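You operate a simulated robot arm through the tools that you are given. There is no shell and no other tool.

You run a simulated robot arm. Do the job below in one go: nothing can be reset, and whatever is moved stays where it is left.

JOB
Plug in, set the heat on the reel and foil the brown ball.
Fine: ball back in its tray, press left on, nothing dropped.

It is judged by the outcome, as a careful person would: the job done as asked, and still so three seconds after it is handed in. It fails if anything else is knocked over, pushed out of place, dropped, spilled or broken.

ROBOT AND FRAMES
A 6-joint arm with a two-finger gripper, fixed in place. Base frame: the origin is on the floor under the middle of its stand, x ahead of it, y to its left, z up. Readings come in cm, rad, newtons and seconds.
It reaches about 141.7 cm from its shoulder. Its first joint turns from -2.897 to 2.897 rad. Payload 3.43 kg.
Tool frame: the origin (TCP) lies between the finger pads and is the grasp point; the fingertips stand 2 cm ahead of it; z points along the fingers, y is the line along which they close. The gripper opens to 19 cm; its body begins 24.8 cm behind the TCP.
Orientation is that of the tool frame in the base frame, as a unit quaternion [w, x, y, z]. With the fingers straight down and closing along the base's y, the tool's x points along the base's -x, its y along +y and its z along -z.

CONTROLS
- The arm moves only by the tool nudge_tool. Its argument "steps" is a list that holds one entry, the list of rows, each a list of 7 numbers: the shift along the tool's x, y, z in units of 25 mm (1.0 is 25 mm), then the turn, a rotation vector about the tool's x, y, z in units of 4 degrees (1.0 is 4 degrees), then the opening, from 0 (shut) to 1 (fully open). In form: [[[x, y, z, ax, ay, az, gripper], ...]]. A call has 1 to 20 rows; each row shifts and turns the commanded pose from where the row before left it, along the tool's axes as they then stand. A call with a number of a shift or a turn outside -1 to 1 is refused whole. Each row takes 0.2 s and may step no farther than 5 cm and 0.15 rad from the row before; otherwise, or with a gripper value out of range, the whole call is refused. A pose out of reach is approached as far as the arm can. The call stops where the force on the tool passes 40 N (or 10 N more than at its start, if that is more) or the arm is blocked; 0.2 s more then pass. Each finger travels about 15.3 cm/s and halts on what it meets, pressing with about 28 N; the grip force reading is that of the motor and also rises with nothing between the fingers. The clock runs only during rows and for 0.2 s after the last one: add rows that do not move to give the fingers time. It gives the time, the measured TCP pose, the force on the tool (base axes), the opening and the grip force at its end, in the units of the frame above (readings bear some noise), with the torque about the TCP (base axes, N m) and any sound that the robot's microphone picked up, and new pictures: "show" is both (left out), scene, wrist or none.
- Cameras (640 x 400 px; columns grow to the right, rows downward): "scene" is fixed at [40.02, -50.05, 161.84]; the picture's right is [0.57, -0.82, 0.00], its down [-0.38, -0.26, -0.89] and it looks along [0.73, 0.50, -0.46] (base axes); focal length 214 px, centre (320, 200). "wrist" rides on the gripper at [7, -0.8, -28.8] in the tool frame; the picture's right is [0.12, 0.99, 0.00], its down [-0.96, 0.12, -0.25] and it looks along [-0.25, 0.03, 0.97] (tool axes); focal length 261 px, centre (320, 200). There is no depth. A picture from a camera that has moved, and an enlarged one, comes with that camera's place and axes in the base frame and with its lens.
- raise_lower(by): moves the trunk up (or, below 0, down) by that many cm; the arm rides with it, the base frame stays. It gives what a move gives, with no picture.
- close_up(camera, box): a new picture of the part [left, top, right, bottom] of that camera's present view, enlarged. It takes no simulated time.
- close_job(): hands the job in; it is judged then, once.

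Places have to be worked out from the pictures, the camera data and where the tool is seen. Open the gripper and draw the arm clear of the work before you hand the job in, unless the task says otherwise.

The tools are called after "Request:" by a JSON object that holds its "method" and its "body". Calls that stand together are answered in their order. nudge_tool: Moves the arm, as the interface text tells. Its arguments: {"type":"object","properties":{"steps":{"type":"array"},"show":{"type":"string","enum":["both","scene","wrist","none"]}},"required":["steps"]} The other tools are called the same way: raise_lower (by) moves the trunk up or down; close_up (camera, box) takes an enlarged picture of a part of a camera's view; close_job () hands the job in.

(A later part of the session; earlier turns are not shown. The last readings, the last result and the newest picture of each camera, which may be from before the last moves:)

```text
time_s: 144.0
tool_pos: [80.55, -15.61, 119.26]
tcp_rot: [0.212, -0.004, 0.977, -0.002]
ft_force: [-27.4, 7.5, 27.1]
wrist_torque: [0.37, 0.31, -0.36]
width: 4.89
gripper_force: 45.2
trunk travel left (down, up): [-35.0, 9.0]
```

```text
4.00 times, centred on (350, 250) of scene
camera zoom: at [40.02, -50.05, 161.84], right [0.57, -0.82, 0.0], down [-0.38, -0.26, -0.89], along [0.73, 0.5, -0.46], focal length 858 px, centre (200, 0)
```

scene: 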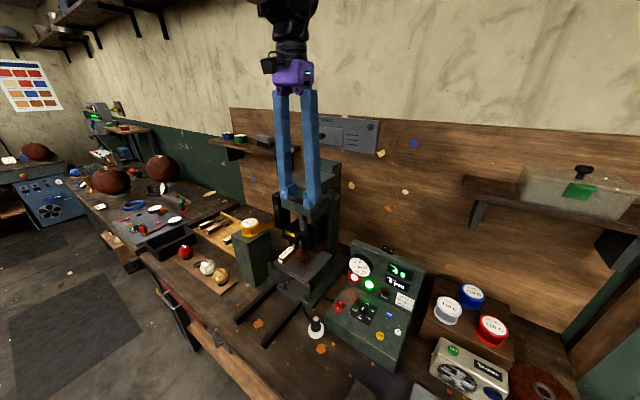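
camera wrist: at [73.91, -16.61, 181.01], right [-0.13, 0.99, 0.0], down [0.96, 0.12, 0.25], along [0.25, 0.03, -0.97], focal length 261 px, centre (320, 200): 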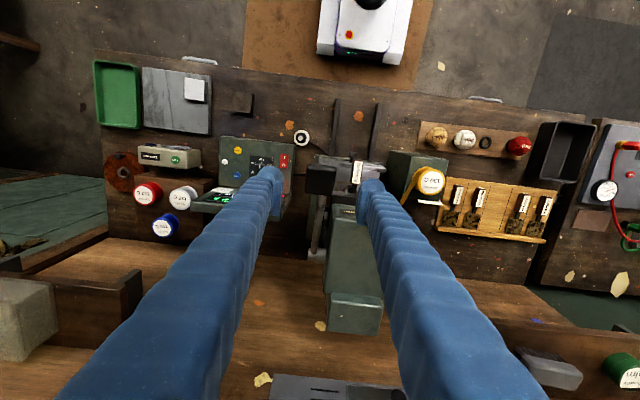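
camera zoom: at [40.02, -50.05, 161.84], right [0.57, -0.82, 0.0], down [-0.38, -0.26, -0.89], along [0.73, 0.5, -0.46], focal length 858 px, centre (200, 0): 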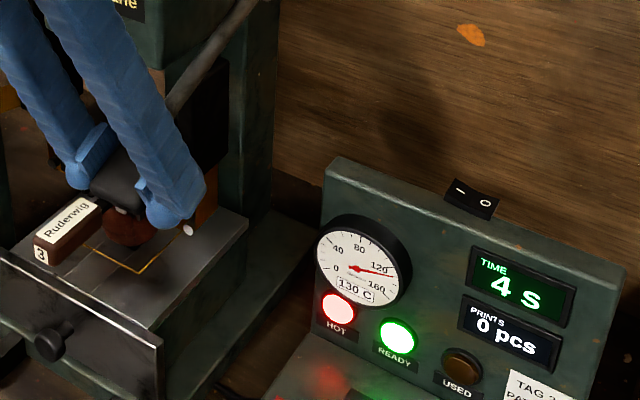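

No count yet, so the 4 s dwell must run from full press at about t=143. I'll keep holding steady and check each second.

Request:
{"method": "nudge_tool", "body": {"steps": [[[0, 0, 0, 0, 0, 0, 0.15], [0, 0, 0, 0, 0, 0, 0.15], [0, 0, 0, 0, 0, 0, 0.15], [0, 0, 0, 0, 0, 0, 0.15]]], "show": "none"}}

Request:
{"method": "close_up", "body": {"camera": "scene", "box": [270, 200, 430, 300]}}

```text
time_s: 145.0
tool_pos: [80.68, -15.6, 119.2]
tcp_rot: [0.212, -0.004, 0.977, -0.001]
ft_force: [-27.8, 7.7, 25.5]
wrist_torque: [0.27, 0.13, -0.32]
width: 4.92
gripper_force: 45.1
trunk travel left (down, up): [-35.0, 9.0]
```

```text
4.00 times, centred on (350, 250) of scene
camera zoom: at [40.02, -50.05, 161.84], right [0.57, -0.82, 0.0], down [-0.38, -0.26, -0.89], along [0.73, 0.5, -0.46], focal length 858 px, centre (200, 0)
```

zoom: 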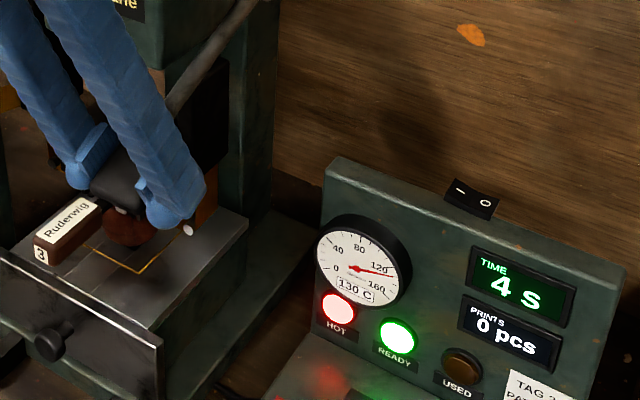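

Request:
{"method": "nudge_tool", "body": {"steps": [[[0, 0, 0, 0, 0, 0, 0.15], [0, 0, 0, 0, 0, 0, 0.15], [0, 0, 0, 0, 0, 0, 0.15], [0, 0, 0, 0, 0, 0, 0.15], [0, 0, 0, 0, 0, 0, 0.15]]], "show": "none"}}

Request:
{"method": "close_up", "body": {"camera": "scene", "box": [270, 200, 430, 300]}}

```text
time_s: 146.2
tool_pos: [80.71, -15.54, 119.24]
tcp_rot: [0.212, -0.004, 0.977, -0.001]
ft_force: [-28.2, 5.8, 24.4]
wrist_torque: [0.25, 0.07, -0.35]
width: 4.9
gripper_force: 44.9
trunk travel left (down, up): [-35.0, 9.0]
```

```text
4.00 times, centred on (350, 250) of scene
camera zoom: at [40.02, -50.05, 161.84], right [0.57, -0.82, 0.0], down [-0.38, -0.26, -0.89], along [0.73, 0.5, -0.46], focal length 858 px, centre (200, 0)
```

zoom: 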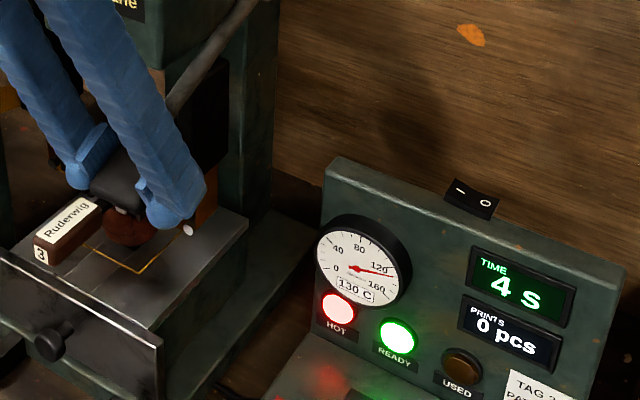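

Request:
{"method": "nudge_tool", "body": {"steps": [[[0, 0, 0, 0, 0, 0, 0.15], [0, 0, 0, 0, 0, 0, 0.15]]], "show": "none"}}

Request:
{"method": "close_up", "body": {"camera": "scene", "box": [270, 200, 430, 300]}}

```text
time_s: 146.8
tool_pos: [80.7, -15.66, 119.21]
tcp_rot: [0.212, -0.004, 0.977, -0.001]
ft_force: [-27.8, 5.9, 23.9]
wrist_torque: [0.26, 0.16, -0.36]
width: 4.93
gripper_force: 45.6
trunk travel left (down, up): [-35.0, 9.0]
```

```text
4.00 times, centred on (350, 250) of scene
camera zoom: at [40.02, -50.05, 161.84], right [0.57, -0.82, 0.0], down [-0.38, -0.26, -0.89], along [0.73, 0.5, -0.46], focal length 858 px, centre (200, 0)
```

zoom: 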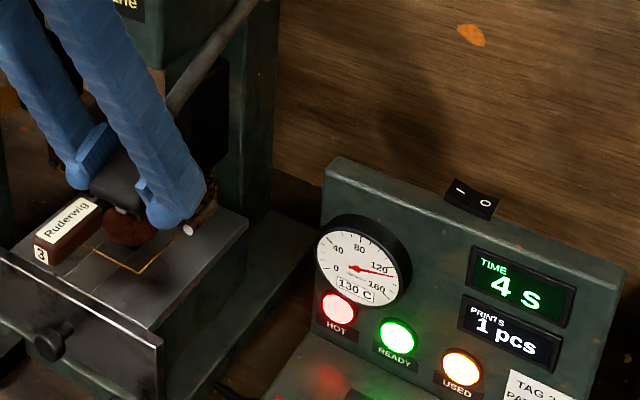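

The print registered: 1 pcs with USED lit. I'll raise the lever straight away along the reverse arc.

Request:
{"method": "nudge_tool", "body": {"steps": [[[-0.018, 0, -0.567, 0, 0.5, 0, 0.15], [-0.039, 0, -0.565, 0, 0.5, 0, 0.15], [-0.058, 0, -0.564, 0, 0.5, 0, 0.15], [-0.077, 0, -0.562, 0, 0.5, 0, 0.15], [-0.098, 0, -0.558, 0, 0.5, 0, 0.15], [-0.117, 0, -0.554, 0, 0.5, 0, 0.15], [-0.136, 0, -0.55, 0, 0.5, 0, 0.15], [-0.155, 0, -0.545, 0, 0.5, 0, 0.15], [-0.174, 0, -0.54, 0, 0.5, 0, 0.15], [-0.193, 0, -0.533, 0, 0.5, 0, 0.15], [-0.212, 0, -0.526, 0, 0.5, 0, 0.15], [-0.229, 0, -0.517, 0, 0.5, 0, 0.15]]], "show": "none"}}

Request:
{"method": "close_up", "body": {"camera": "scene", "box": [260, 140, 420, 300]}}

```text
time_s: 149.4
tool_pos: [81.07, -15.65, 135.58]
tcp_rot: [0.003, -0.003, 1.0, -0.002]
ft_force: [-3.7, 4.6, -4.3]
wrist_torque: [0.15, 1.41, -0.35]
width: 4.91
gripper_force: 44.7
trunk travel left (down, up): [-35.0, 9.0]
```

```text
2.50 times, centred on (340, 220) of scene
camera zoom: at [40.02, -50.05, 161.84], right [0.57, -0.82, 0.0], down [-0.38, -0.26, -0.89], along [0.73, 0.5, -0.46], focal length 536 px, centre (270, 150)
```

zoom: 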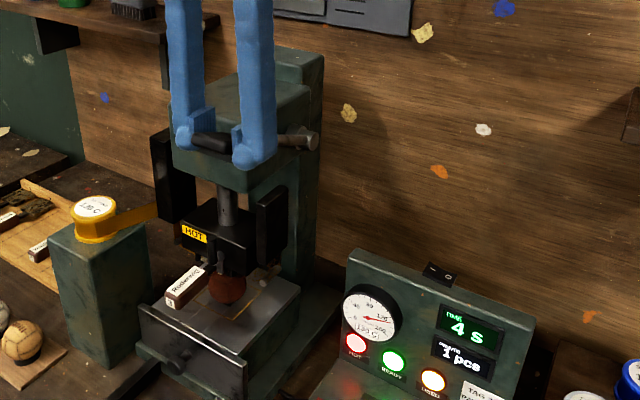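

The head is rising. I'll finish the last part of the lever's travel to its top position.

Request:
{"method": "nudge_tool", "body": {"steps": [[[-0.2, 0, -0.5, 0, 0, 0, 0.15], [-0.22, 0, -0.45, 0, 0, 0, 0.15], [-0.06, 0, -0.12, 0, 0, 0, 0.15], [0, 0, 0, 0, 0, 0, 0.15]]], "show": "none"}}

Request:
{"method": "close_up", "body": {"camera": "scene", "box": [260, 140, 360, 290]}}

```text
time_s: 150.4
tool_pos: [82.15, -15.62, 137.72]
tcp_rot: [-0.002, -0.004, 1.0, -0.001]
ft_force: [1.5, 0.9, -14.9]
wrist_torque: [-0.22, -1.07, -0.32]
width: 4.9
gripper_force: 44.8
trunk travel left (down, up): [-35.0, 9.0]
stopped in row 4: the force on the tool passed its limit at 40 N (the readings are from after the stop); the commanded pose is now the measured one
```

```text
2.67 times, centred on (310, 215) of scene
camera zoom: at [40.02, -50.05, 161.84], right [0.57, -0.82, 0.0], down [-0.38, -0.26, -0.89], along [0.73, 0.5, -0.46], focal length 572 px, centre (347, 160)
```

zoom: 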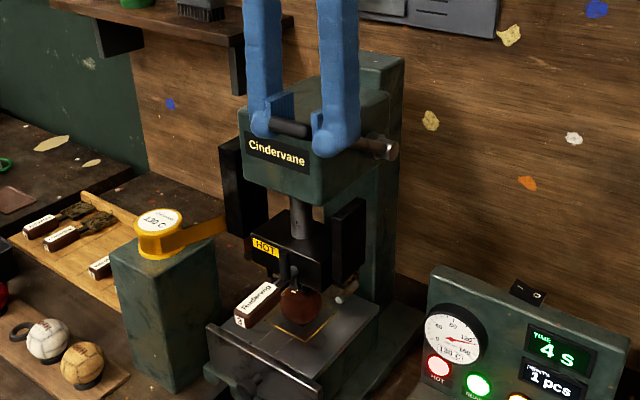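

The lever is back at its top stop. I'll relax slightly, open the fingers and rise clear of it.

Request:
{"method": "nudge_tool", "body": {"steps": [[[0, 0, 0.05, 0, 0, 0, 0.15], [0, 0, 0, 0, 0, 0, 0.35], [0, 0, 0, 0, 0, 0, 0.46], [0, 0, 0, 0, 0, 0, 0.46], [0, 0, -0.6, 0, 0, 0, 0.46], [0, 0, -1, 0, 0, 0, 0.46], [0, 0, -1, 0, 0, 0, 0.46], [0, 0, -1, 0, 0, 0, 0.46], [0, 0, 0, 0, 0, 0, 0.46]]], "show": "both"}}

Request:
{"method": "close_up", "body": {"camera": "scene", "box": [260, 140, 360, 290]}}

Request:
{"method": "close_up", "body": {"camera": "scene", "box": [272, 215, 332, 275]}}

```text
time_s: 152.4
tool_pos: [82.14, -15.5, 146.6]
tcp_rot: [-0.001, -0.004, 1.0, 0.0]
ft_force: [-0.1, 0.5, -0.4]
wrist_torque: [0.0, -0.01, 0.0]
width: 8.72
gripper_force: 0.1
trunk travel left (down, up): [-35.0, 9.0]
camera wrist: at [75.06, -16.45, 175.48], right [-0.13, 0.99, 0.0], down [0.96, 0.12, 0.25], along [0.24, 0.03, -0.97], focal length 261 px, centre (320, 200)
```

scene: 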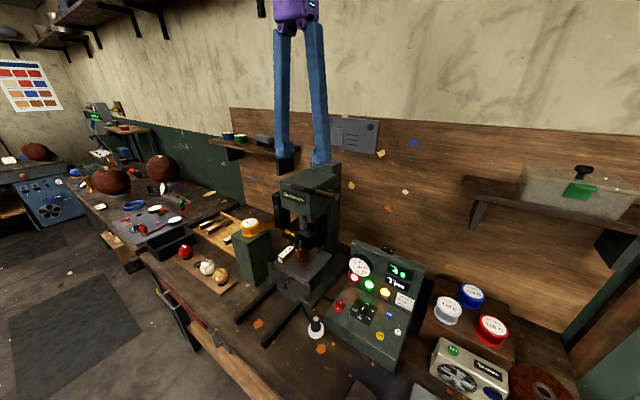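
wrist: 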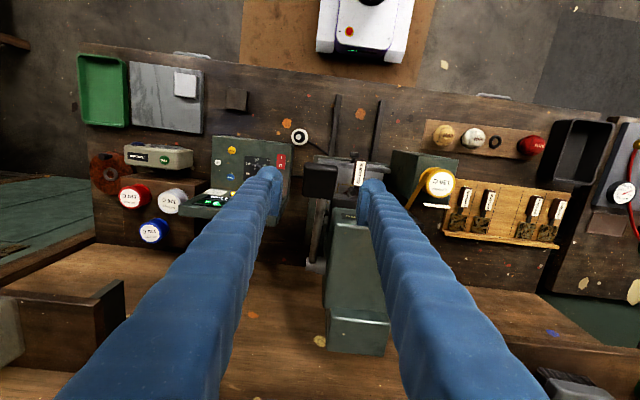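

```text
2.67 times, centred on (310, 215) of scene
camera zoom: at [40.02, -50.05, 161.84], right [0.57, -0.82, 0.0], down [-0.38, -0.26, -0.89], along [0.73, 0.5, -0.46], focal length 572 px, centre (347, 160)
```

zoom: 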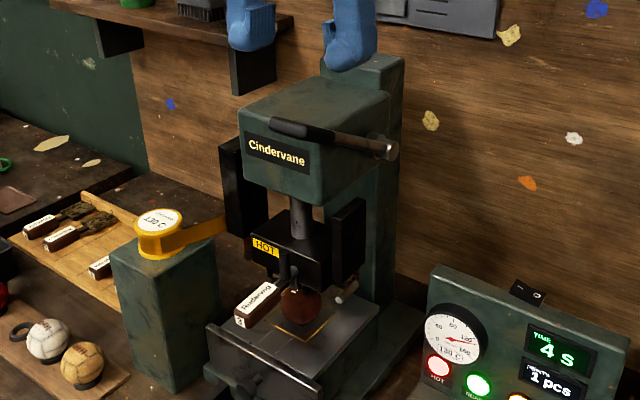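

```text
6.67 times, centred on (302, 245) of scene
camera zoom: at [40.02, -50.05, 161.84], right [0.57, -0.82, 0.0], down [-0.38, -0.26, -0.89], along [0.73, 0.5, -0.46], focal length 1430 px, centre (440, -100)
```

zoom: 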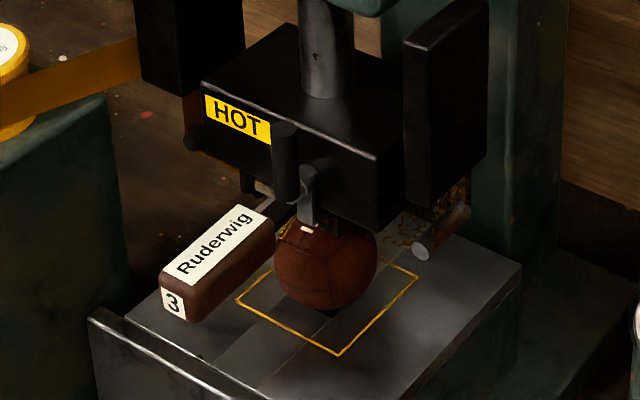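

The lever stays up, the head is fully raised and a glint of gold shows on the ball. Now I'll bring the drawer back out: move back toward the robot, lean to 17° as before, and lower the trunk again.

Request:
{"method": "nudge_tool", "body": {"steps": [[[0.916, 0.467, 0, 0, 0, 0, 0.3], [0.916, 0.467, 0, 0, 0, 0, 0.3], [0.916, 0.467, 0, 0, 0, 0, 0.3], [0.916, 0.467, 0, 0, 0, 0, 0.3], [0.916, 0.467, 0, 0, 0, 0, 0.3], [0.916, 0.467, 0, 0, 0, 0, 0.3], [0.916, 0.467, 0, 0, 0, 0, 0.3], [0.5, 0.467, 0, 0, 0, 0, 0.3], [0, 0.467, 1, 0, 0, 0, 0.3], [0, 0, 1, 0, 0, 0, 0.3], [0, 0, 1, 0, 0, 0, 0.3], [0, 0, 1, 0, 0, 0, 0.3], [0, 0, 1, 0, 0, 0, 0.3], [0, 0, 1, 0, -1, 0, 0.3], [0, 0, 1, 0, -1, 0, 0.3], [0, 0, 1, 0, -1, 0, 0.3], [0, 0, 1, 0, -1, 0, 0.3], [0, 0, 0, 0, -0.24, 0, 0.3]]], "show": "none"}}

Request:
{"method": "raise_lower", "body": {"by": -20}}

Request:
{"method": "nudge_tool", "body": {"steps": [[[0, 0, 0, 0, 0, 0, 0.35]]], "show": "both"}}

```text
time_s: 156.2
tool_pos: [65.6, -5.19, 124.48]
tcp_rot: [0.147, -0.002, 0.989, -0.001]
ft_force: [-0.3, 0.2, -0.2]
wrist_torque: [0.03, -0.03, -0.02]
width: 5.68
gripper_force: 0.0
trunk travel left (down, up): [-35.0, 9.0]
```

```text
time_s: 158.4
tool_pos: [65.64, -5.23, 104.32]
tcp_rot: [0.148, -0.003, 0.989, -0.002]
ft_force: [-0.9, -0.3, -0.4]
wrist_torque: [-0.01, -0.03, -0.01]
width: 5.67
gripper_force: 0.0
trunk travel left (down, up): [-15.0, 29.0]
```

```text
time_s: 158.8
tool_pos: [65.65, -5.19, 104.44]
tcp_rot: [0.147, -0.003, 0.989, -0.002]
ft_force: [-0.5, 0.0, 0.0]
wrist_torque: [-0.02, 0.03, 0.02]
width: 6.65
gripper_force: 0.0
trunk travel left (down, up): [-15.0, 29.0]
camera wrist: at [50.49, -6.29, 129.88], right [-0.12, 0.99, -0.04], down [0.85, 0.12, 0.52], along [0.52, 0.03, -0.86], focal length 261 px, centre (320, 200)
```

scene: 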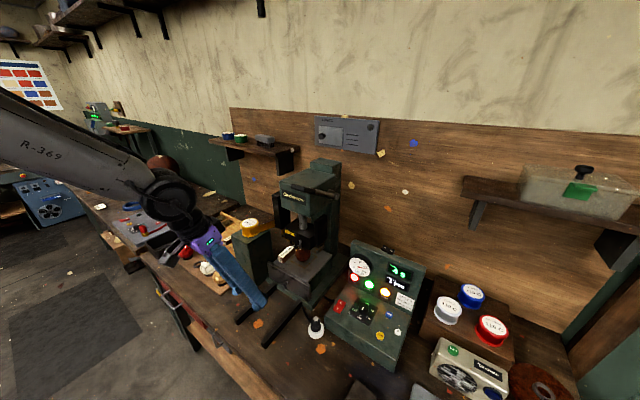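
wrist: 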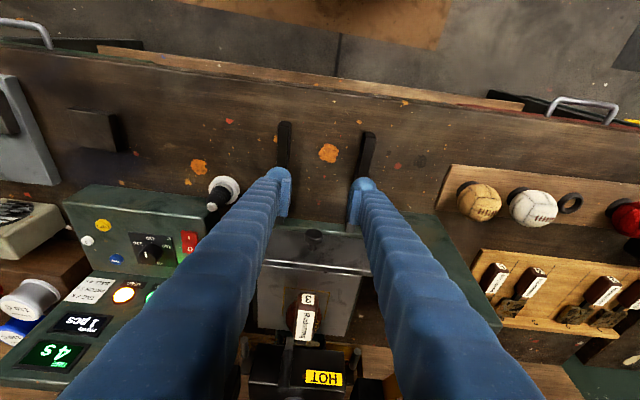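

I'm lined up in front of the drawer. I'll descend and move forward to just in front of the knob with the fingers open.

Request:
{"method": "nudge_tool", "body": {"steps": [[[-0.432, 0.01, 0.875, 0, 0, 0, 0.35], [-0.432, 0.01, 0.875, 0, 0, 0, 0.35], [-0.432, 0.01, 0.875, 0, 0, 0, 0.35], [-0.432, 0.01, 0.875, 0, 0, 0, 0.35], [-0.432, 0.01, 0.875, 0, 0, 0, 0.35], [0, 0, 0, 0, 0, 0, 0.35]]], "show": "none"}}

Request:
{"method": "close_up", "body": {"camera": "wrist", "box": [240, 130, 400, 280]}}

Request:
{"method": "close_up", "body": {"camera": "scene", "box": [220, 220, 340, 340]}}

```text
time_s: 160.2
tool_pos: [73.88, -5.05, 95.05]
tcp_rot: [0.146, -0.003, 0.989, -0.002]
ft_force: [-0.1, 0.6, 1.0]
wrist_torque: [-0.02, 0.04, -0.03]
width: 6.67
gripper_force: 0.1
trunk travel left (down, up): [-15.0, 29.0]
```

```text
2.67 times, centred on (320, 205) of wrist
camera zoom: at [58.79, -6.03, 120.59], right [-0.12, 0.99, -0.04], down [0.85, 0.12, 0.52], along [0.52, 0.03, -0.86], focal length 695 px, centre (320, 187)
```

zoom: 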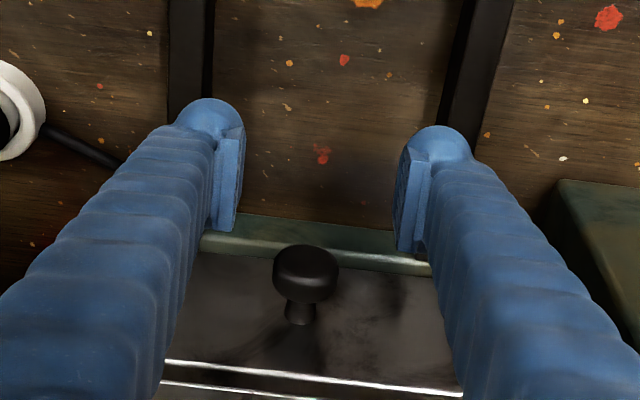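

```text
3.33 times, centred on (280, 280) of scene
camera zoom: at [40.02, -50.05, 161.84], right [0.57, -0.82, 0.0], down [-0.38, -0.26, -0.89], along [0.73, 0.5, -0.46], focal length 715 px, centre (453, -67)
```

zoom: 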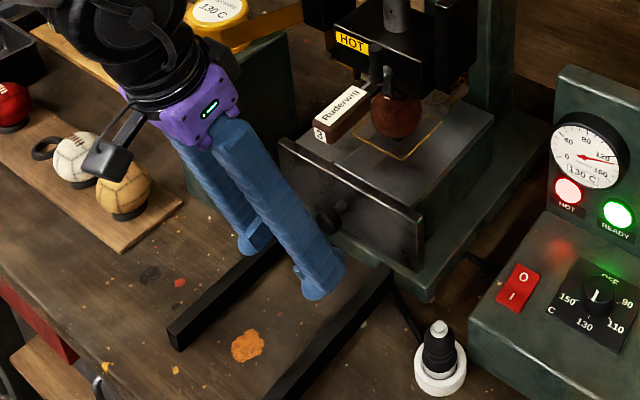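

The knob is straight ahead between the fingers. I'll move forward around it and grip.

Request:
{"method": "nudge_tool", "body": {"steps": [[[-0.489, -0.005, 0.248, 0, 0, 0, 0.35], [-0.489, -0.005, 0.248, 0, 0, 0, 0.35], [-0.489, -0.005, 0.248, 0, 0, 0, 0.35], [-0.489, -0.005, 0.248, 0, 0, 0, 0.35], [0, 0, 0, 0, 0, 0, 0.35]]], "show": "none"}}

Request:
{"method": "close_up", "body": {"camera": "wrist", "box": [240, 130, 400, 280]}}

```text
time_s: 161.4
tool_pos: [79.42, -5.07, 94.29]
tcp_rot: [0.146, -0.003, 0.989, -0.001]
ft_force: [0.2, -0.7, -0.6]
wrist_torque: [0.01, 0.03, -0.01]
width: 6.64
gripper_force: 0.1
trunk travel left (down, up): [-15.0, 29.0]
```

```text
2.67 times, centred on (320, 205) of wrist
camera zoom: at [64.28, -6.03, 119.85], right [-0.12, 0.99, -0.04], down [0.85, 0.12, 0.52], along [0.52, 0.03, -0.86], focal length 695 px, centre (320, 187)
```

zoom: 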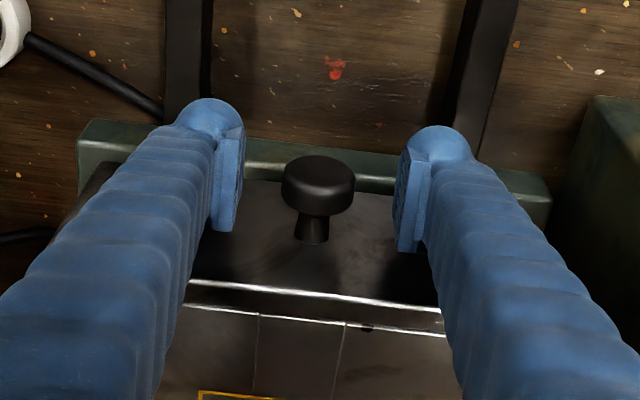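

The knob is between the pads. I'll close and then pull gently back toward the robot.

Request:
{"method": "nudge_tool", "body": {"steps": [[[0, 0, 0, 0, 0, 0, 0.25], [0, 0, 0, 0, 0, 0, 0.1], [0, 0, 0, 0, 0, 0, 0.05], [0, 0, 0, 0, 0, 0, 0.05], [0.12, 0, -0.036, 0, 0, 0, 0.05], [0.24, 0, -0.073, 0, 0, 0, 0.05], [0.3, 0, -0.091, 0, 0, 0, 0.05], [0.2, 0, -0.061, 0, 0, 0, 0.05], [0, 0, 0, 0, 0, 0, 0.05]]], "show": "none"}}

Request:
{"method": "close_up", "body": {"camera": "scene", "box": [240, 200, 340, 310]}}

```text
time_s: 163.4
tool_pos: [77.05, -4.98, 94.41]
tcp_rot: [0.145, -0.003, 0.989, -0.001]
ft_force: [-1.8, 9.1, -6.9]
wrist_torque: [0.05, 0.19, 0.16]
width: 3.08
gripper_force: 45.0
trunk travel left (down, up): [-15.0, 29.0]
```

```text
3.64 times, centred on (290, 255) of scene
camera zoom: at [40.02, -50.05, 161.84], right [0.57, -0.82, 0.0], down [-0.38, -0.26, -0.89], along [0.73, 0.5, -0.46], focal length 780 px, centre (429, 0)
```

zoom: 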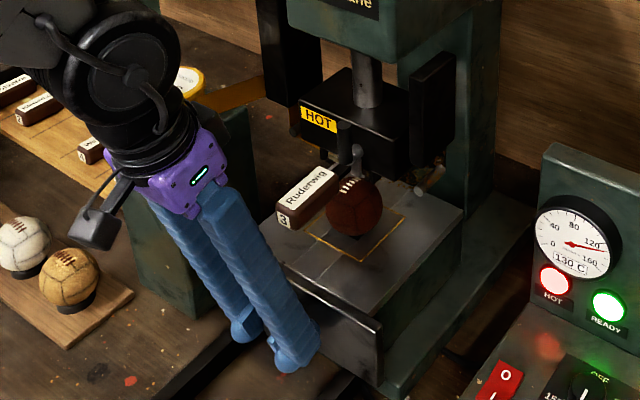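

The drawer is coming out with the ball in place. I'll continue pulling smoothly.

Request:
{"method": "nudge_tool", "body": {"steps": [[[0.24, 0, -0.05, 0, 0, 0, 0.05], [0.36, 0, -0.109, 0, 0, 0, 0.05], [0.36, 0, -0.109, 0, 0, 0, 0.05], [0.36, 0, -0.109, 0, 0, 0, 0.05], [0.36, 0, -0.109, 0, 0, 0, 0.05], [0.36, 0, -0.109, 0, 0, 0, 0.05], [0.36, 0, -0.109, 0, 0, 0, 0.05], [0.24, 0, -0.073, 0, 0, 0, 0.05], [0, 0, 0, 0, 0, 0, 0.05]]], "show": "none"}}

Request:
{"method": "close_up", "body": {"camera": "scene", "box": [230, 200, 340, 310]}}

```text
time_s: 165.4
tool_pos: [70.39, -4.96, 94.34]
tcp_rot: [0.145, -0.004, 0.989, -0.001]
ft_force: [-0.9, 27.1, -14.7]
wrist_torque: [0.12, 0.13, 0.27]
width: 3.09
gripper_force: 44.7
trunk travel left (down, up): [-15.0, 29.0]
```

```text
3.64 times, centred on (285, 255) of scene
camera zoom: at [40.02, -50.05, 161.84], right [0.57, -0.82, 0.0], down [-0.38, -0.26, -0.89], along [0.73, 0.5, -0.46], focal length 780 px, centre (447, 0)
```

zoom: 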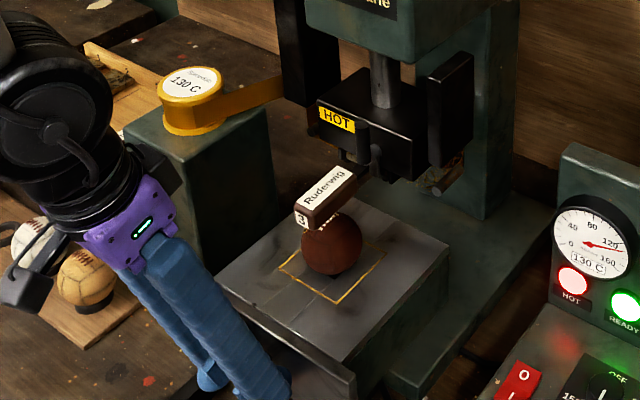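

It's sliding well. The side and vertical loads are drifting up, so I'll correct those slightly and keep pulling.

Request:
{"method": "nudge_tool", "body": {"steps": [[[0.012, 0.06, 0.05, 0, 0, 0, 0.05], [0.24, 0, -0.073, 0, 0, 0, 0.05], [0.36, 0, -0.109, 0, 0, 0, 0.05], [0.36, 0, -0.105, 0, 0, 0, 0.05], [0.36, 0, -0.105, 0, 0, 0, 0.05], [0.36, 0, -0.105, 0, 0, 0, 0.05], [0.24, 0, -0.07, 0, 0, 0, 0.05], [0, 0, 0, 0, 0, 0, 0.05]]], "show": "none"}}

Request:
{"method": "close_up", "body": {"camera": "scene", "box": [230, 220, 340, 330]}}

```text
time_s: 167.2
tool_pos: [65.32, -4.98, 94.37]
tcp_rot: [0.146, -0.005, 0.989, -0.002]
ft_force: [1.1, 31.1, 10.4]
wrist_torque: [0.2, -0.06, 0.34]
width: 3.07
gripper_force: 44.7
trunk travel left (down, up): [-15.0, 29.0]
```

```text
3.64 times, centred on (285, 275) of scene
camera zoom: at [40.02, -50.05, 161.84], right [0.57, -0.82, 0.0], down [-0.38, -0.26, -0.89], along [0.73, 0.5, -0.46], focal length 780 px, centre (447, -73)
```

zoom: 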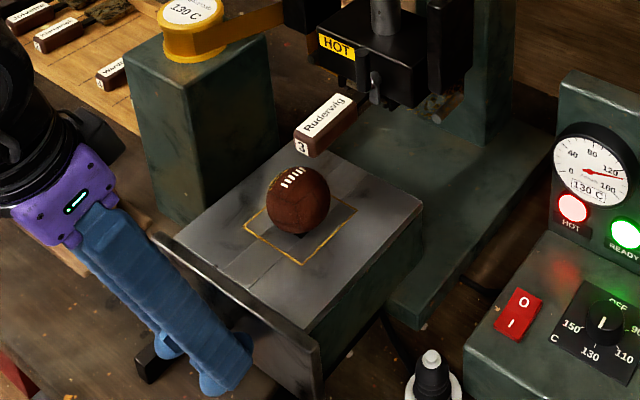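

Request:
{"method": "nudge_tool", "body": {"steps": [[[0, 0.08, -0.03, 0, 0, 0, 0.05], [0, 0, 0, 0, 0, 0, 0.05]]], "show": "none"}}

```text
time_s: 167.8
tool_pos: [65.13, -4.99, 94.32]
tcp_rot: [0.146, -0.002, 0.989, -0.001]
ft_force: [1.0, 3.3, 0.6]
wrist_torque: [-0.02, -0.16, -0.02]
width: 3.08
gripper_force: 44.5
trunk travel left (down, up): [-15.0, 29.0]
```

The load is relieved. I'll pull the remaining ~5 cm back to the drawer's original position.

Request:
{"method": "nudge_tool", "body": {"steps": [[[0.24, 0.004, -0.07, 0, 0, 0, 0.05], [0.36, 0.004, -0.106, 0, 0, 0, 0.05], [0.36, 0.004, -0.106, 0, 0, 0, 0.05], [0.36, 0.004, -0.106, 0, 0, 0, 0.05], [0.24, 0.004, -0.07, 0, 0, 0, 0.05], [0.16, 0, -0.048, 0, 0, 0, 0.05], [0, 0, 0, 0, 0, 0, 0.05]]], "show": "both"}}

Request:
{"method": "close_up", "body": {"camera": "scene", "box": [220, 220, 340, 340]}}

```text
time_s: 169.4
tool_pos: [60.76, -5.06, 94.14]
tcp_rot: [0.148, -0.003, 0.989, 0.0]
ft_force: [0.1, -14.1, 22.4]
wrist_torque: [-0.17, -0.23, -0.1]
width: 3.07
gripper_force: 45.5
trunk travel left (down, up): [-15.0, 29.0]
camera wrist: at [45.5, -6.05, 119.81], right [-0.12, 0.99, -0.04], down [0.85, 0.12, 0.52], along [0.52, 0.03, -0.85], focal length 261 px, centre (320, 200)
```

scene: 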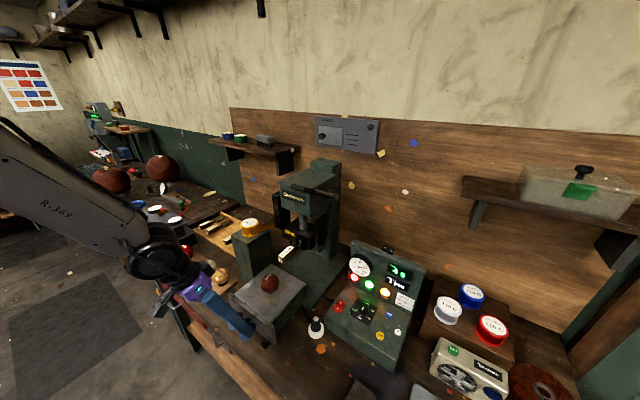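
wrist: 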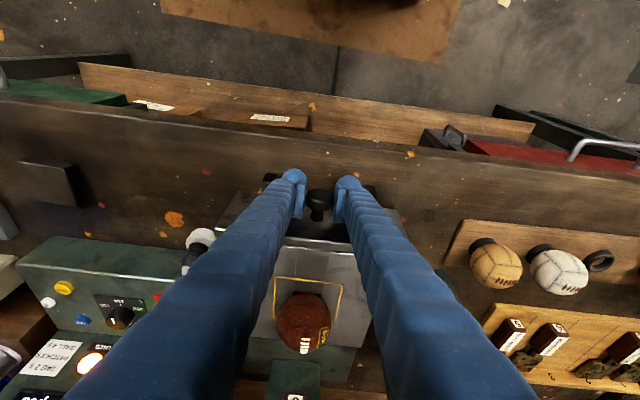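

```text
3.33 times, centred on (280, 280) of scene
camera zoom: at [40.02, -50.05, 161.84], right [0.57, -0.82, 0.0], down [-0.38, -0.26, -0.89], along [0.73, 0.5, -0.46], focal length 715 px, centre (453, -67)
```

zoom: 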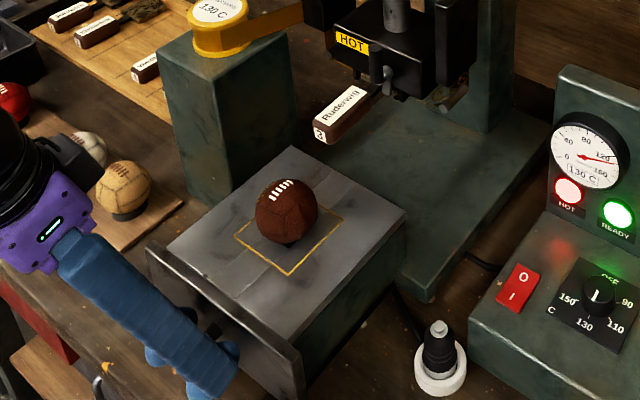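

Nearly there. I'll relieve the vertical load, pull the last 4 mm, then open and look at the ball.

Request:
{"method": "nudge_tool", "body": {"steps": [[[-0.015, -0.02, -0.05, 0, 0, 0, 0.05], [0.16, 0, -0.048, 0, 0, 0, 0.05], [0, 0, 0, 0, 0, 0, 0.05]]], "show": "none"}}

Request:
{"method": "close_up", "body": {"camera": "wrist", "box": [240, 160, 400, 370]}}

```text
time_s: 170.2
tool_pos: [60.19, -5.02, 94.31]
tcp_rot: [0.146, -0.003, 0.989, 0.0]
ft_force: [-2.6, -27.3, 0.8]
wrist_torque: [-0.16, 0.07, -0.29]
width: 3.07
gripper_force: 44.5
trunk travel left (down, up): [-15.0, 29.0]
```

```text
1.90 times, centred on (320, 265) of wrist
camera zoom: at [45.12, -6.07, 119.87], right [-0.12, 0.99, -0.04], down [0.85, 0.12, 0.51], along [0.51, 0.03, -0.86], focal length 496 px, centre (320, 76)
```

zoom: 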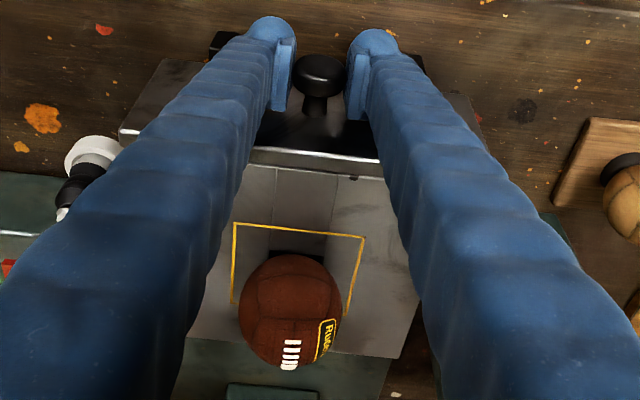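

The gold "Ruderwig" print is visible on the ball, and the drawer is back where it started. I'll release the knob and rise straight up.

Request:
{"method": "nudge_tool", "body": {"steps": [[[0, -0.03, 0, 0, 0, 0, 0.15], [0, 0, 0, 0, 0, 0, 0.35], [0, 0, 0, 0, 0, 0, 0.35], [-0.12, 0, -0.39, 0, 0, 0, 0.35], [-0.242, 0, -0.888, 0, 0, 0, 0.35], [-0.242, 0, -0.888, 0, 0, 0, 0.35], [-0.242, 0, -0.888, 0, 0, 0, 0.35], [-0.242, 0, -0.888, 0, 0, 0, 0.35], [-0.242, 0, -0.888, 0, 0, 0, 0.35], [-0.242, 0, -0.888, 0, 0, 0, 0.35], [-0.242, 0, -0.888, 0, 0, 0, 0.35], [0, 0, 0, 0, 0, 0, 0.35]]], "show": "both"}}

Request:
{"method": "close_up", "body": {"camera": "wrist", "box": [240, 130, 400, 280]}}

Request:
{"method": "close_up", "body": {"camera": "scene", "box": [230, 250, 310, 340]}}

```text
time_s: 172.8
tool_pos: [59.91, -4.8, 111.51]
tcp_rot: [0.146, -0.003, 0.989, -0.001]
ft_force: [-0.5, -0.1, -0.2]
wrist_torque: [0.01, -0.02, 0.0]
width: 6.67
gripper_force: 0.1
trunk travel left (down, up): [-15.0, 29.0]
camera wrist: at [44.71, -5.89, 136.97], right [-0.12, 0.99, -0.04], down [0.85, 0.12, 0.52], along [0.52, 0.03, -0.86], focal length 261 px, centre (320, 200)
```

scene: 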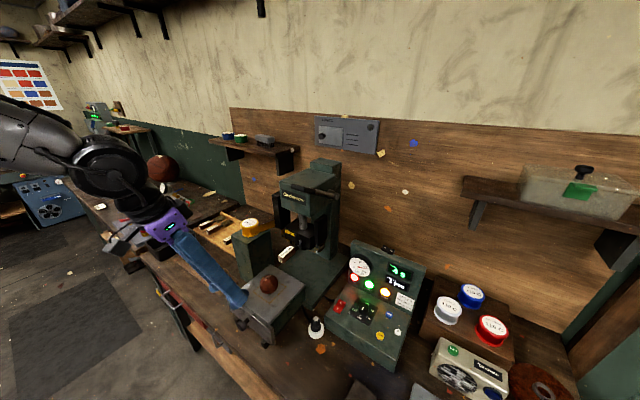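
wrist: 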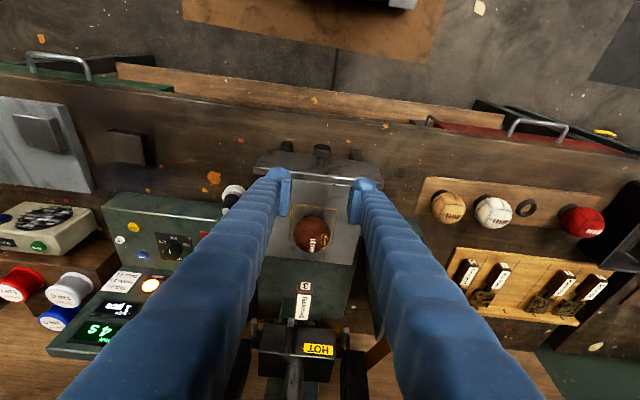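

```text
2.67 times, centred on (320, 205) of wrist
camera zoom: at [44.71, -5.89, 136.97], right [-0.12, 0.99, -0.04], down [0.85, 0.12, 0.52], along [0.52, 0.03, -0.86], focal length 695 px, centre (320, 187)
```

zoom: 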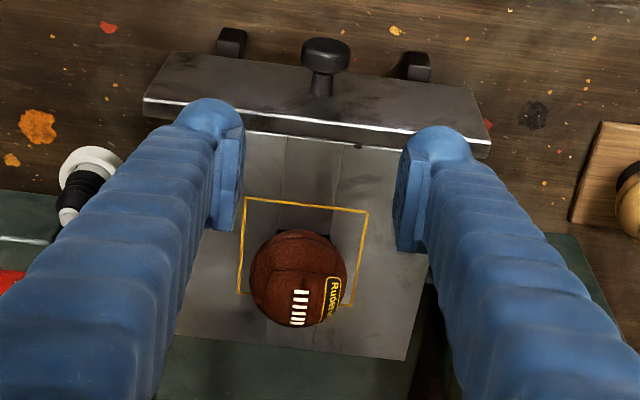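

```text
4.44 times, centred on (270, 295) of scene
camera zoom: at [40.02, -50.05, 161.84], right [0.57, -0.82, 0.0], down [-0.38, -0.26, -0.89], along [0.73, 0.5, -0.46], focal length 953 px, centre (542, -222)
```

zoom: 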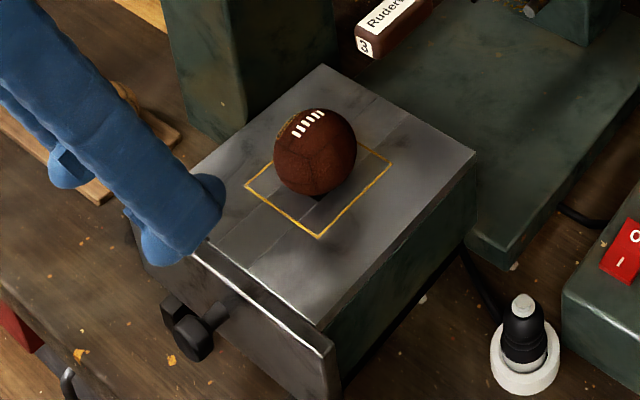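

The drawer is out, the ball is seated and printed. Now I'll take the ball back: raise the trunk to normal, square the tool and move above the nest.

Request:
{"method": "raise_lower", "body": {"by": 20}}

Request:
{"method": "nudge_tool", "body": {"steps": [[[0, 0, 0, 0, 1, 0, 0.5], [0, 0, 0, 0, 1, 0, 0.5], [0, 0, 0, 0, 1, 0, 0.5], [0, 0, 0, 0, 1, 0, 0.5], [0, 0, 0, 0, 0.2, 0, 0.5], [-0.9, -0.03, 0.6, 0, 0, 0, 0.5], [-0.9, -0.03, 0.6, 0, 0, 0, 0.5], [-0.9, -0.03, 0.6, 0, 0, 0, 0.5], [-0.9, -0.03, 0.6, 0, 0, 0, 0.5], [-0.9, -0.03, 0.6, 0, 0, 0, 0.5], [-0.8, -0.03, 0.6, 0, 0, 0, 0.5], [0, 0, 0.8, 0, 0, 0, 0.5], [0, 0, 0.8, 0, 0, 0, 0.5], [0, 0, 0, 0, 0, 0, 0.5]]], "show": "both"}}

Request:
{"method": "close_up", "body": {"camera": "wrist", "box": [240, 120, 400, 270]}}

```text
time_s: 174.9
tool_pos: [59.85, -4.83, 131.36]
tcp_rot: [0.147, -0.004, 0.989, -0.002]
ft_force: [-0.3, -0.4, 0.0]
wrist_torque: [0.03, -0.02, 0.01]
width: 6.64
gripper_force: 0.1
trunk travel left (down, up): [-35.0, 9.0]
```

```text
time_s: 177.9
tool_pos: [73.01, -5.38, 118.33]
tcp_rot: [0.001, -0.003, 1.0, -0.002]
ft_force: [0.8, 0.0, 0.7]
wrist_torque: [0.03, -0.02, 0.0]
width: 9.5
gripper_force: 0.1
trunk travel left (down, up): [-35.0, 9.0]
camera wrist: at [65.99, -6.41, 147.12], right [-0.13, 0.99, 0.0], down [0.96, 0.12, 0.25], along [0.25, 0.03, -0.97], focal length 261 px, centre (320, 200)
```

scene: 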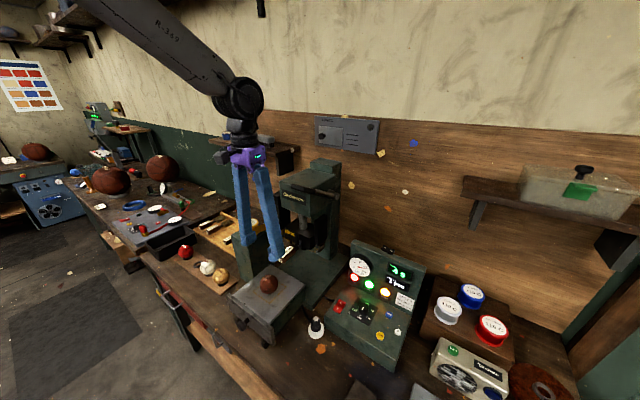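
wrist: 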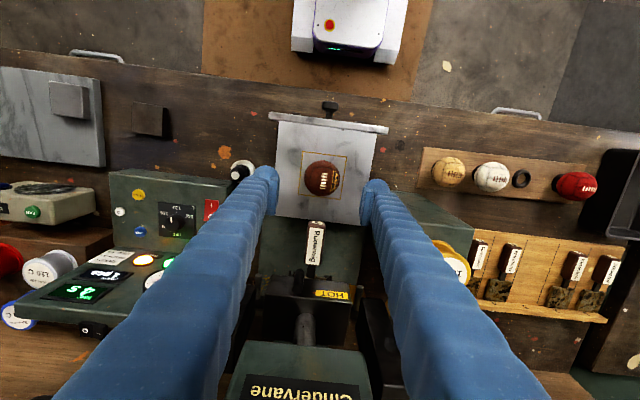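

```text
2.67 times, centred on (320, 195) of wrist
camera zoom: at [65.99, -6.41, 147.12], right [-0.13, 0.99, 0.0], down [0.96, 0.12, 0.25], along [0.25, 0.03, -0.97], focal length 695 px, centre (320, 213)
```

zoom: 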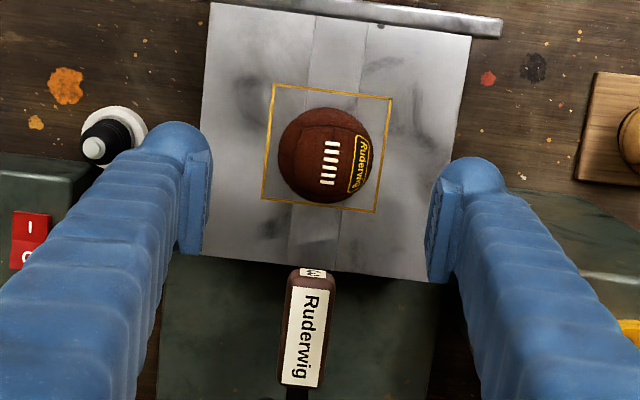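

The full "Ruderwig" foil is on the ball. I'll centre over it and lower the open fingers around it.

Request:
{"method": "nudge_tool", "body": {"steps": [[[-0.22, 0.05, 0.8, 0, 0, 0, 0.5], [0, 0, 0.8, 0, 0, 0, 0.5], [0, 0, 0.8, 0, 0, 0, 0.5], [0, 0, 0.8, 0, 0, 0, 0.5], [0, 0, 0.8, 0, 0, 0, 0.5], [0, 0, 0.8, 0, 0, 0, 0.5], [0, 0, 0.8, 0, 0, 0, 0.5], [0, 0, 0.5, 0, 0, 0, 0.5], [0, 0, 0, 0, 0, 0, 0.5]]], "show": "none"}}

Request:
{"method": "close_up", "body": {"camera": "wrist", "box": [240, 120, 400, 270]}}

Request:
{"method": "close_up", "body": {"camera": "scene", "box": [225, 230, 325, 340]}}

```text
time_s: 179.9
tool_pos: [73.81, -5.31, 103.04]
tcp_rot: [0.001, -0.003, 1.0, -0.001]
ft_force: [-0.1, 0.7, -0.3]
wrist_torque: [-0.01, 0.02, 0.0]
width: 9.49
gripper_force: 0.0
trunk travel left (down, up): [-35.0, 9.0]
```

```text
2.67 times, centred on (320, 195) of wrist
camera zoom: at [66.79, -6.22, 131.82], right [-0.13, 0.99, 0.0], down [0.96, 0.12, 0.25], along [0.25, 0.03, -0.97], focal length 695 px, centre (320, 213)
```

zoom: 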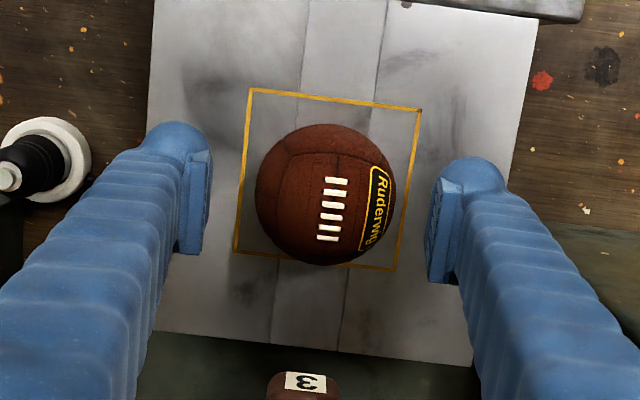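

```text
3.64 times, centred on (275, 285) of scene
camera zoom: at [40.02, -50.05, 161.84], right [0.57, -0.82, 0.0], down [-0.38, -0.26, -0.89], along [0.73, 0.5, -0.46], focal length 780 px, centre (484, -109)
```

zoom: 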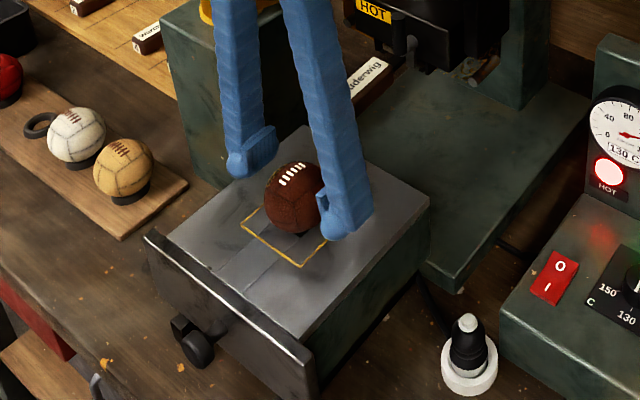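

The ball is centred. The print sits well above where the pads touch, at the equator, so the grip won't rub it. I'll lower the last bit and grip.

Request:
{"method": "nudge_tool", "body": {"steps": [[[0, 0.02, 0.4, 0, 0, 0, 0.5], [0, 0, 0.28, 0, 0, 0, 0.5], [0, 0, 0, 0, 0, 0, 0.4], [0, 0, 0, 0, 0, 0, 0.3], [0, 0, 0, 0, 0, 0, 0.2], [0, 0, 0, 0, 0, 0, 0.2]]], "show": "none"}}

Request:
{"method": "close_up", "body": {"camera": "wrist", "box": [240, 120, 400, 270]}}

```text
time_s: 181.3
tool_pos: [73.86, -5.18, 101.42]
tcp_rot: [0.0, -0.003, 1.0, -0.002]
ft_force: [-1.5, 1.6, 1.0]
wrist_torque: [0.05, 0.05, -0.02]
width: 6.35
gripper_force: 28.1
trunk travel left (down, up): [-35.0, 9.0]
```

```text
2.67 times, centred on (320, 195) of wrist
camera zoom: at [66.71, -6.07, 130.23], right [-0.13, 0.99, 0.0], down [0.96, 0.12, 0.25], along [0.25, 0.03, -0.97], focal length 695 px, centre (320, 213)
```

zoom: 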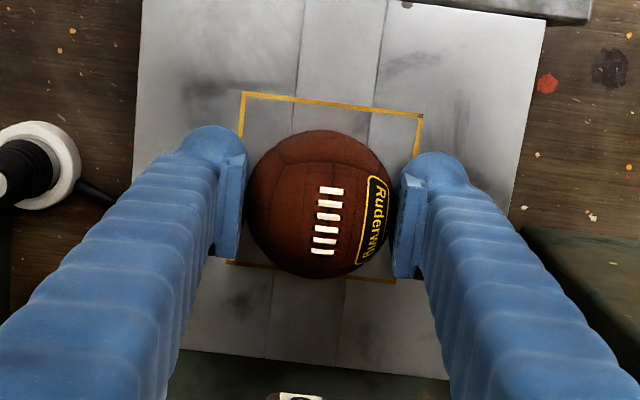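

The ball is gripped securely. I'll lift it, move back clear of the press and travel to the tray side.

Request:
{"method": "nudge_tool", "body": {"steps": [[[0, 0, -0.4, 0, 0, 0, 0.2], [0, 0, -0.8, 0, 0, 0, 0.2], [0, 0, -1, 0, 0, 0, 0.2], [0, 0, -1, 0, 0, 0, 0.2], [0, 0, -1, 0, 0, 0, 0.2], [0, 0, -1, 0, 0, 0, 0.2], [0.9, 0, 0, 0, 0, 0, 0.2], [0.9, 0, 0, 0, 0, 0, 0.2], [0.9, 0, 0, 0, 0, 0, 0.2], [0.9, 0, 0, 0, 0, 0, 0.2], [0.9, 0, 0, 0, 0, 0, 0.2], [0, 0, 0, 0, 0, 0, 0.2]]], "show": "both"}}

Request:
{"method": "nudge_tool", "body": {"steps": [[[0, 0.98, 0, 0, 0, 0, 0.2], [0, 0.98, 0, 0, 0, 0, 0.2], [0, 0.98, 0, 0, 0, 0, 0.2], [0, 0.98, 0, 0, 0, 0, 0.2], [0, 0.98, 0, 0, 0, 0, 0.2], [0, 0.98, 0, 0, 0, 0, 0.2], [0, 0.98, 0, 0, 0, 0, 0.2], [0, 0.98, 0, 0, 0, 0, 0.2], [0, 0.98, 0, 0, 0, 0, 0.2], [0, 0.98, 0, 0, 0, 0, 0.2], [0, 0.98, 0, 0, 0, 0, 0.2], [0, 0.98, 0, 0, 0, 0, 0.2], [0, 0.98, 0, 0, 0, 0, 0.2], [0, 0.98, 0, 0, 0, 0, 0.2], [0, 0.98, 0, 0, 0, 0, 0.2], [0, 0.98, 0, 0, 0, 0, 0.2], [0, 0.98, 0, 0, 0, 0, 0.2], [0, 0.98, 0, 0, 0, 0, 0.2], [0, 0.98, 0, 0, 0, 0, 0.2], [0, 0, 0, 0, 0, 0, 0.2]]], "show": "both"}}

```text
time_s: 183.9
tool_pos: [62.72, -5.09, 114.51]
tcp_rot: [0.0, -0.003, 1.0, -0.001]
ft_force: [0.2, -0.2, -0.6]
wrist_torque: [0.01, 0.06, 0.02]
width: 6.32
gripper_force: 27.9
trunk travel left (down, up): [-35.0, 9.0]
camera wrist: at [55.53, -6.08, 143.26], right [-0.13, 0.99, 0.0], down [0.96, 0.12, 0.25], along [0.25, 0.03, -0.97], focal length 261 px, centre (320, 200)
```

scene: 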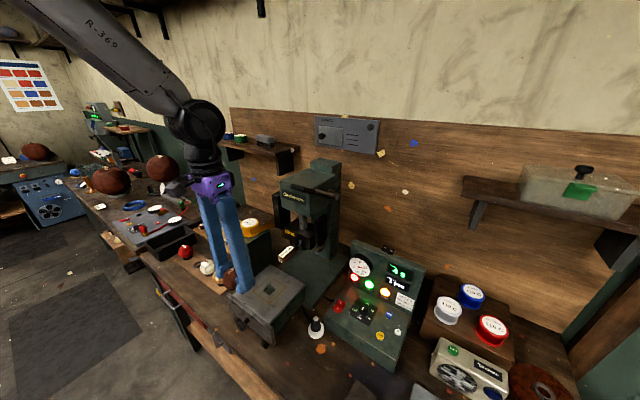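
wrist: 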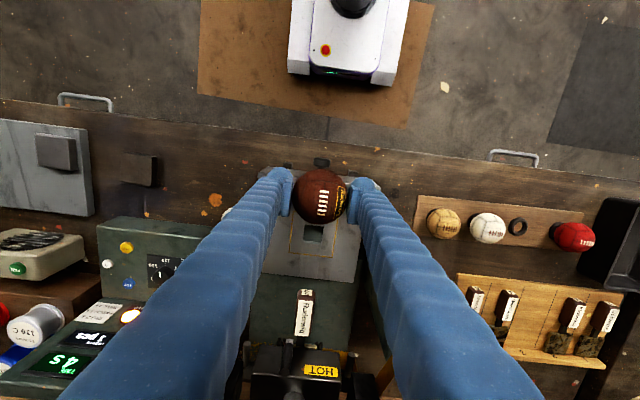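

```text
time_s: 188.1
tool_pos: [62.13, 41.51, 114.39]
tcp_rot: [0.001, -0.005, 1.0, -0.001]
ft_force: [0.2, 0.1, 0.2]
wrist_torque: [-0.03, 0.04, -0.04]
width: 6.34
gripper_force: 27.7
trunk travel left (down, up): [-35.0, 9.0]
camera wrist: at [55.08, 40.5, 143.2], right [-0.13, 0.99, 0.0], down [0.96, 0.12, 0.25], along [0.25, 0.03, -0.97], focal length 261 px, centre (320, 200)
```

scene: 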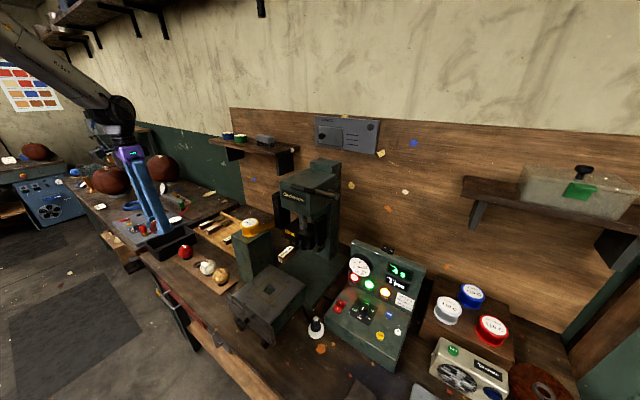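
wrist: 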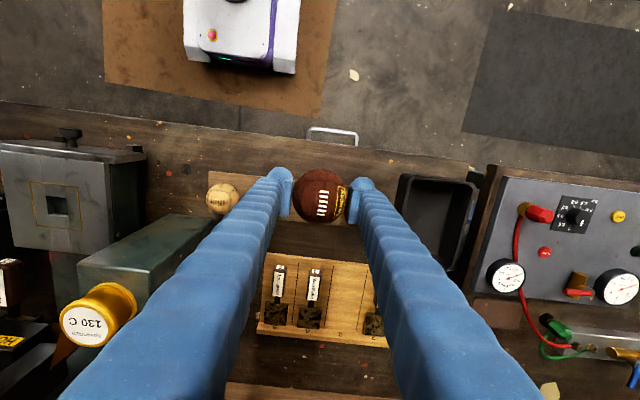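

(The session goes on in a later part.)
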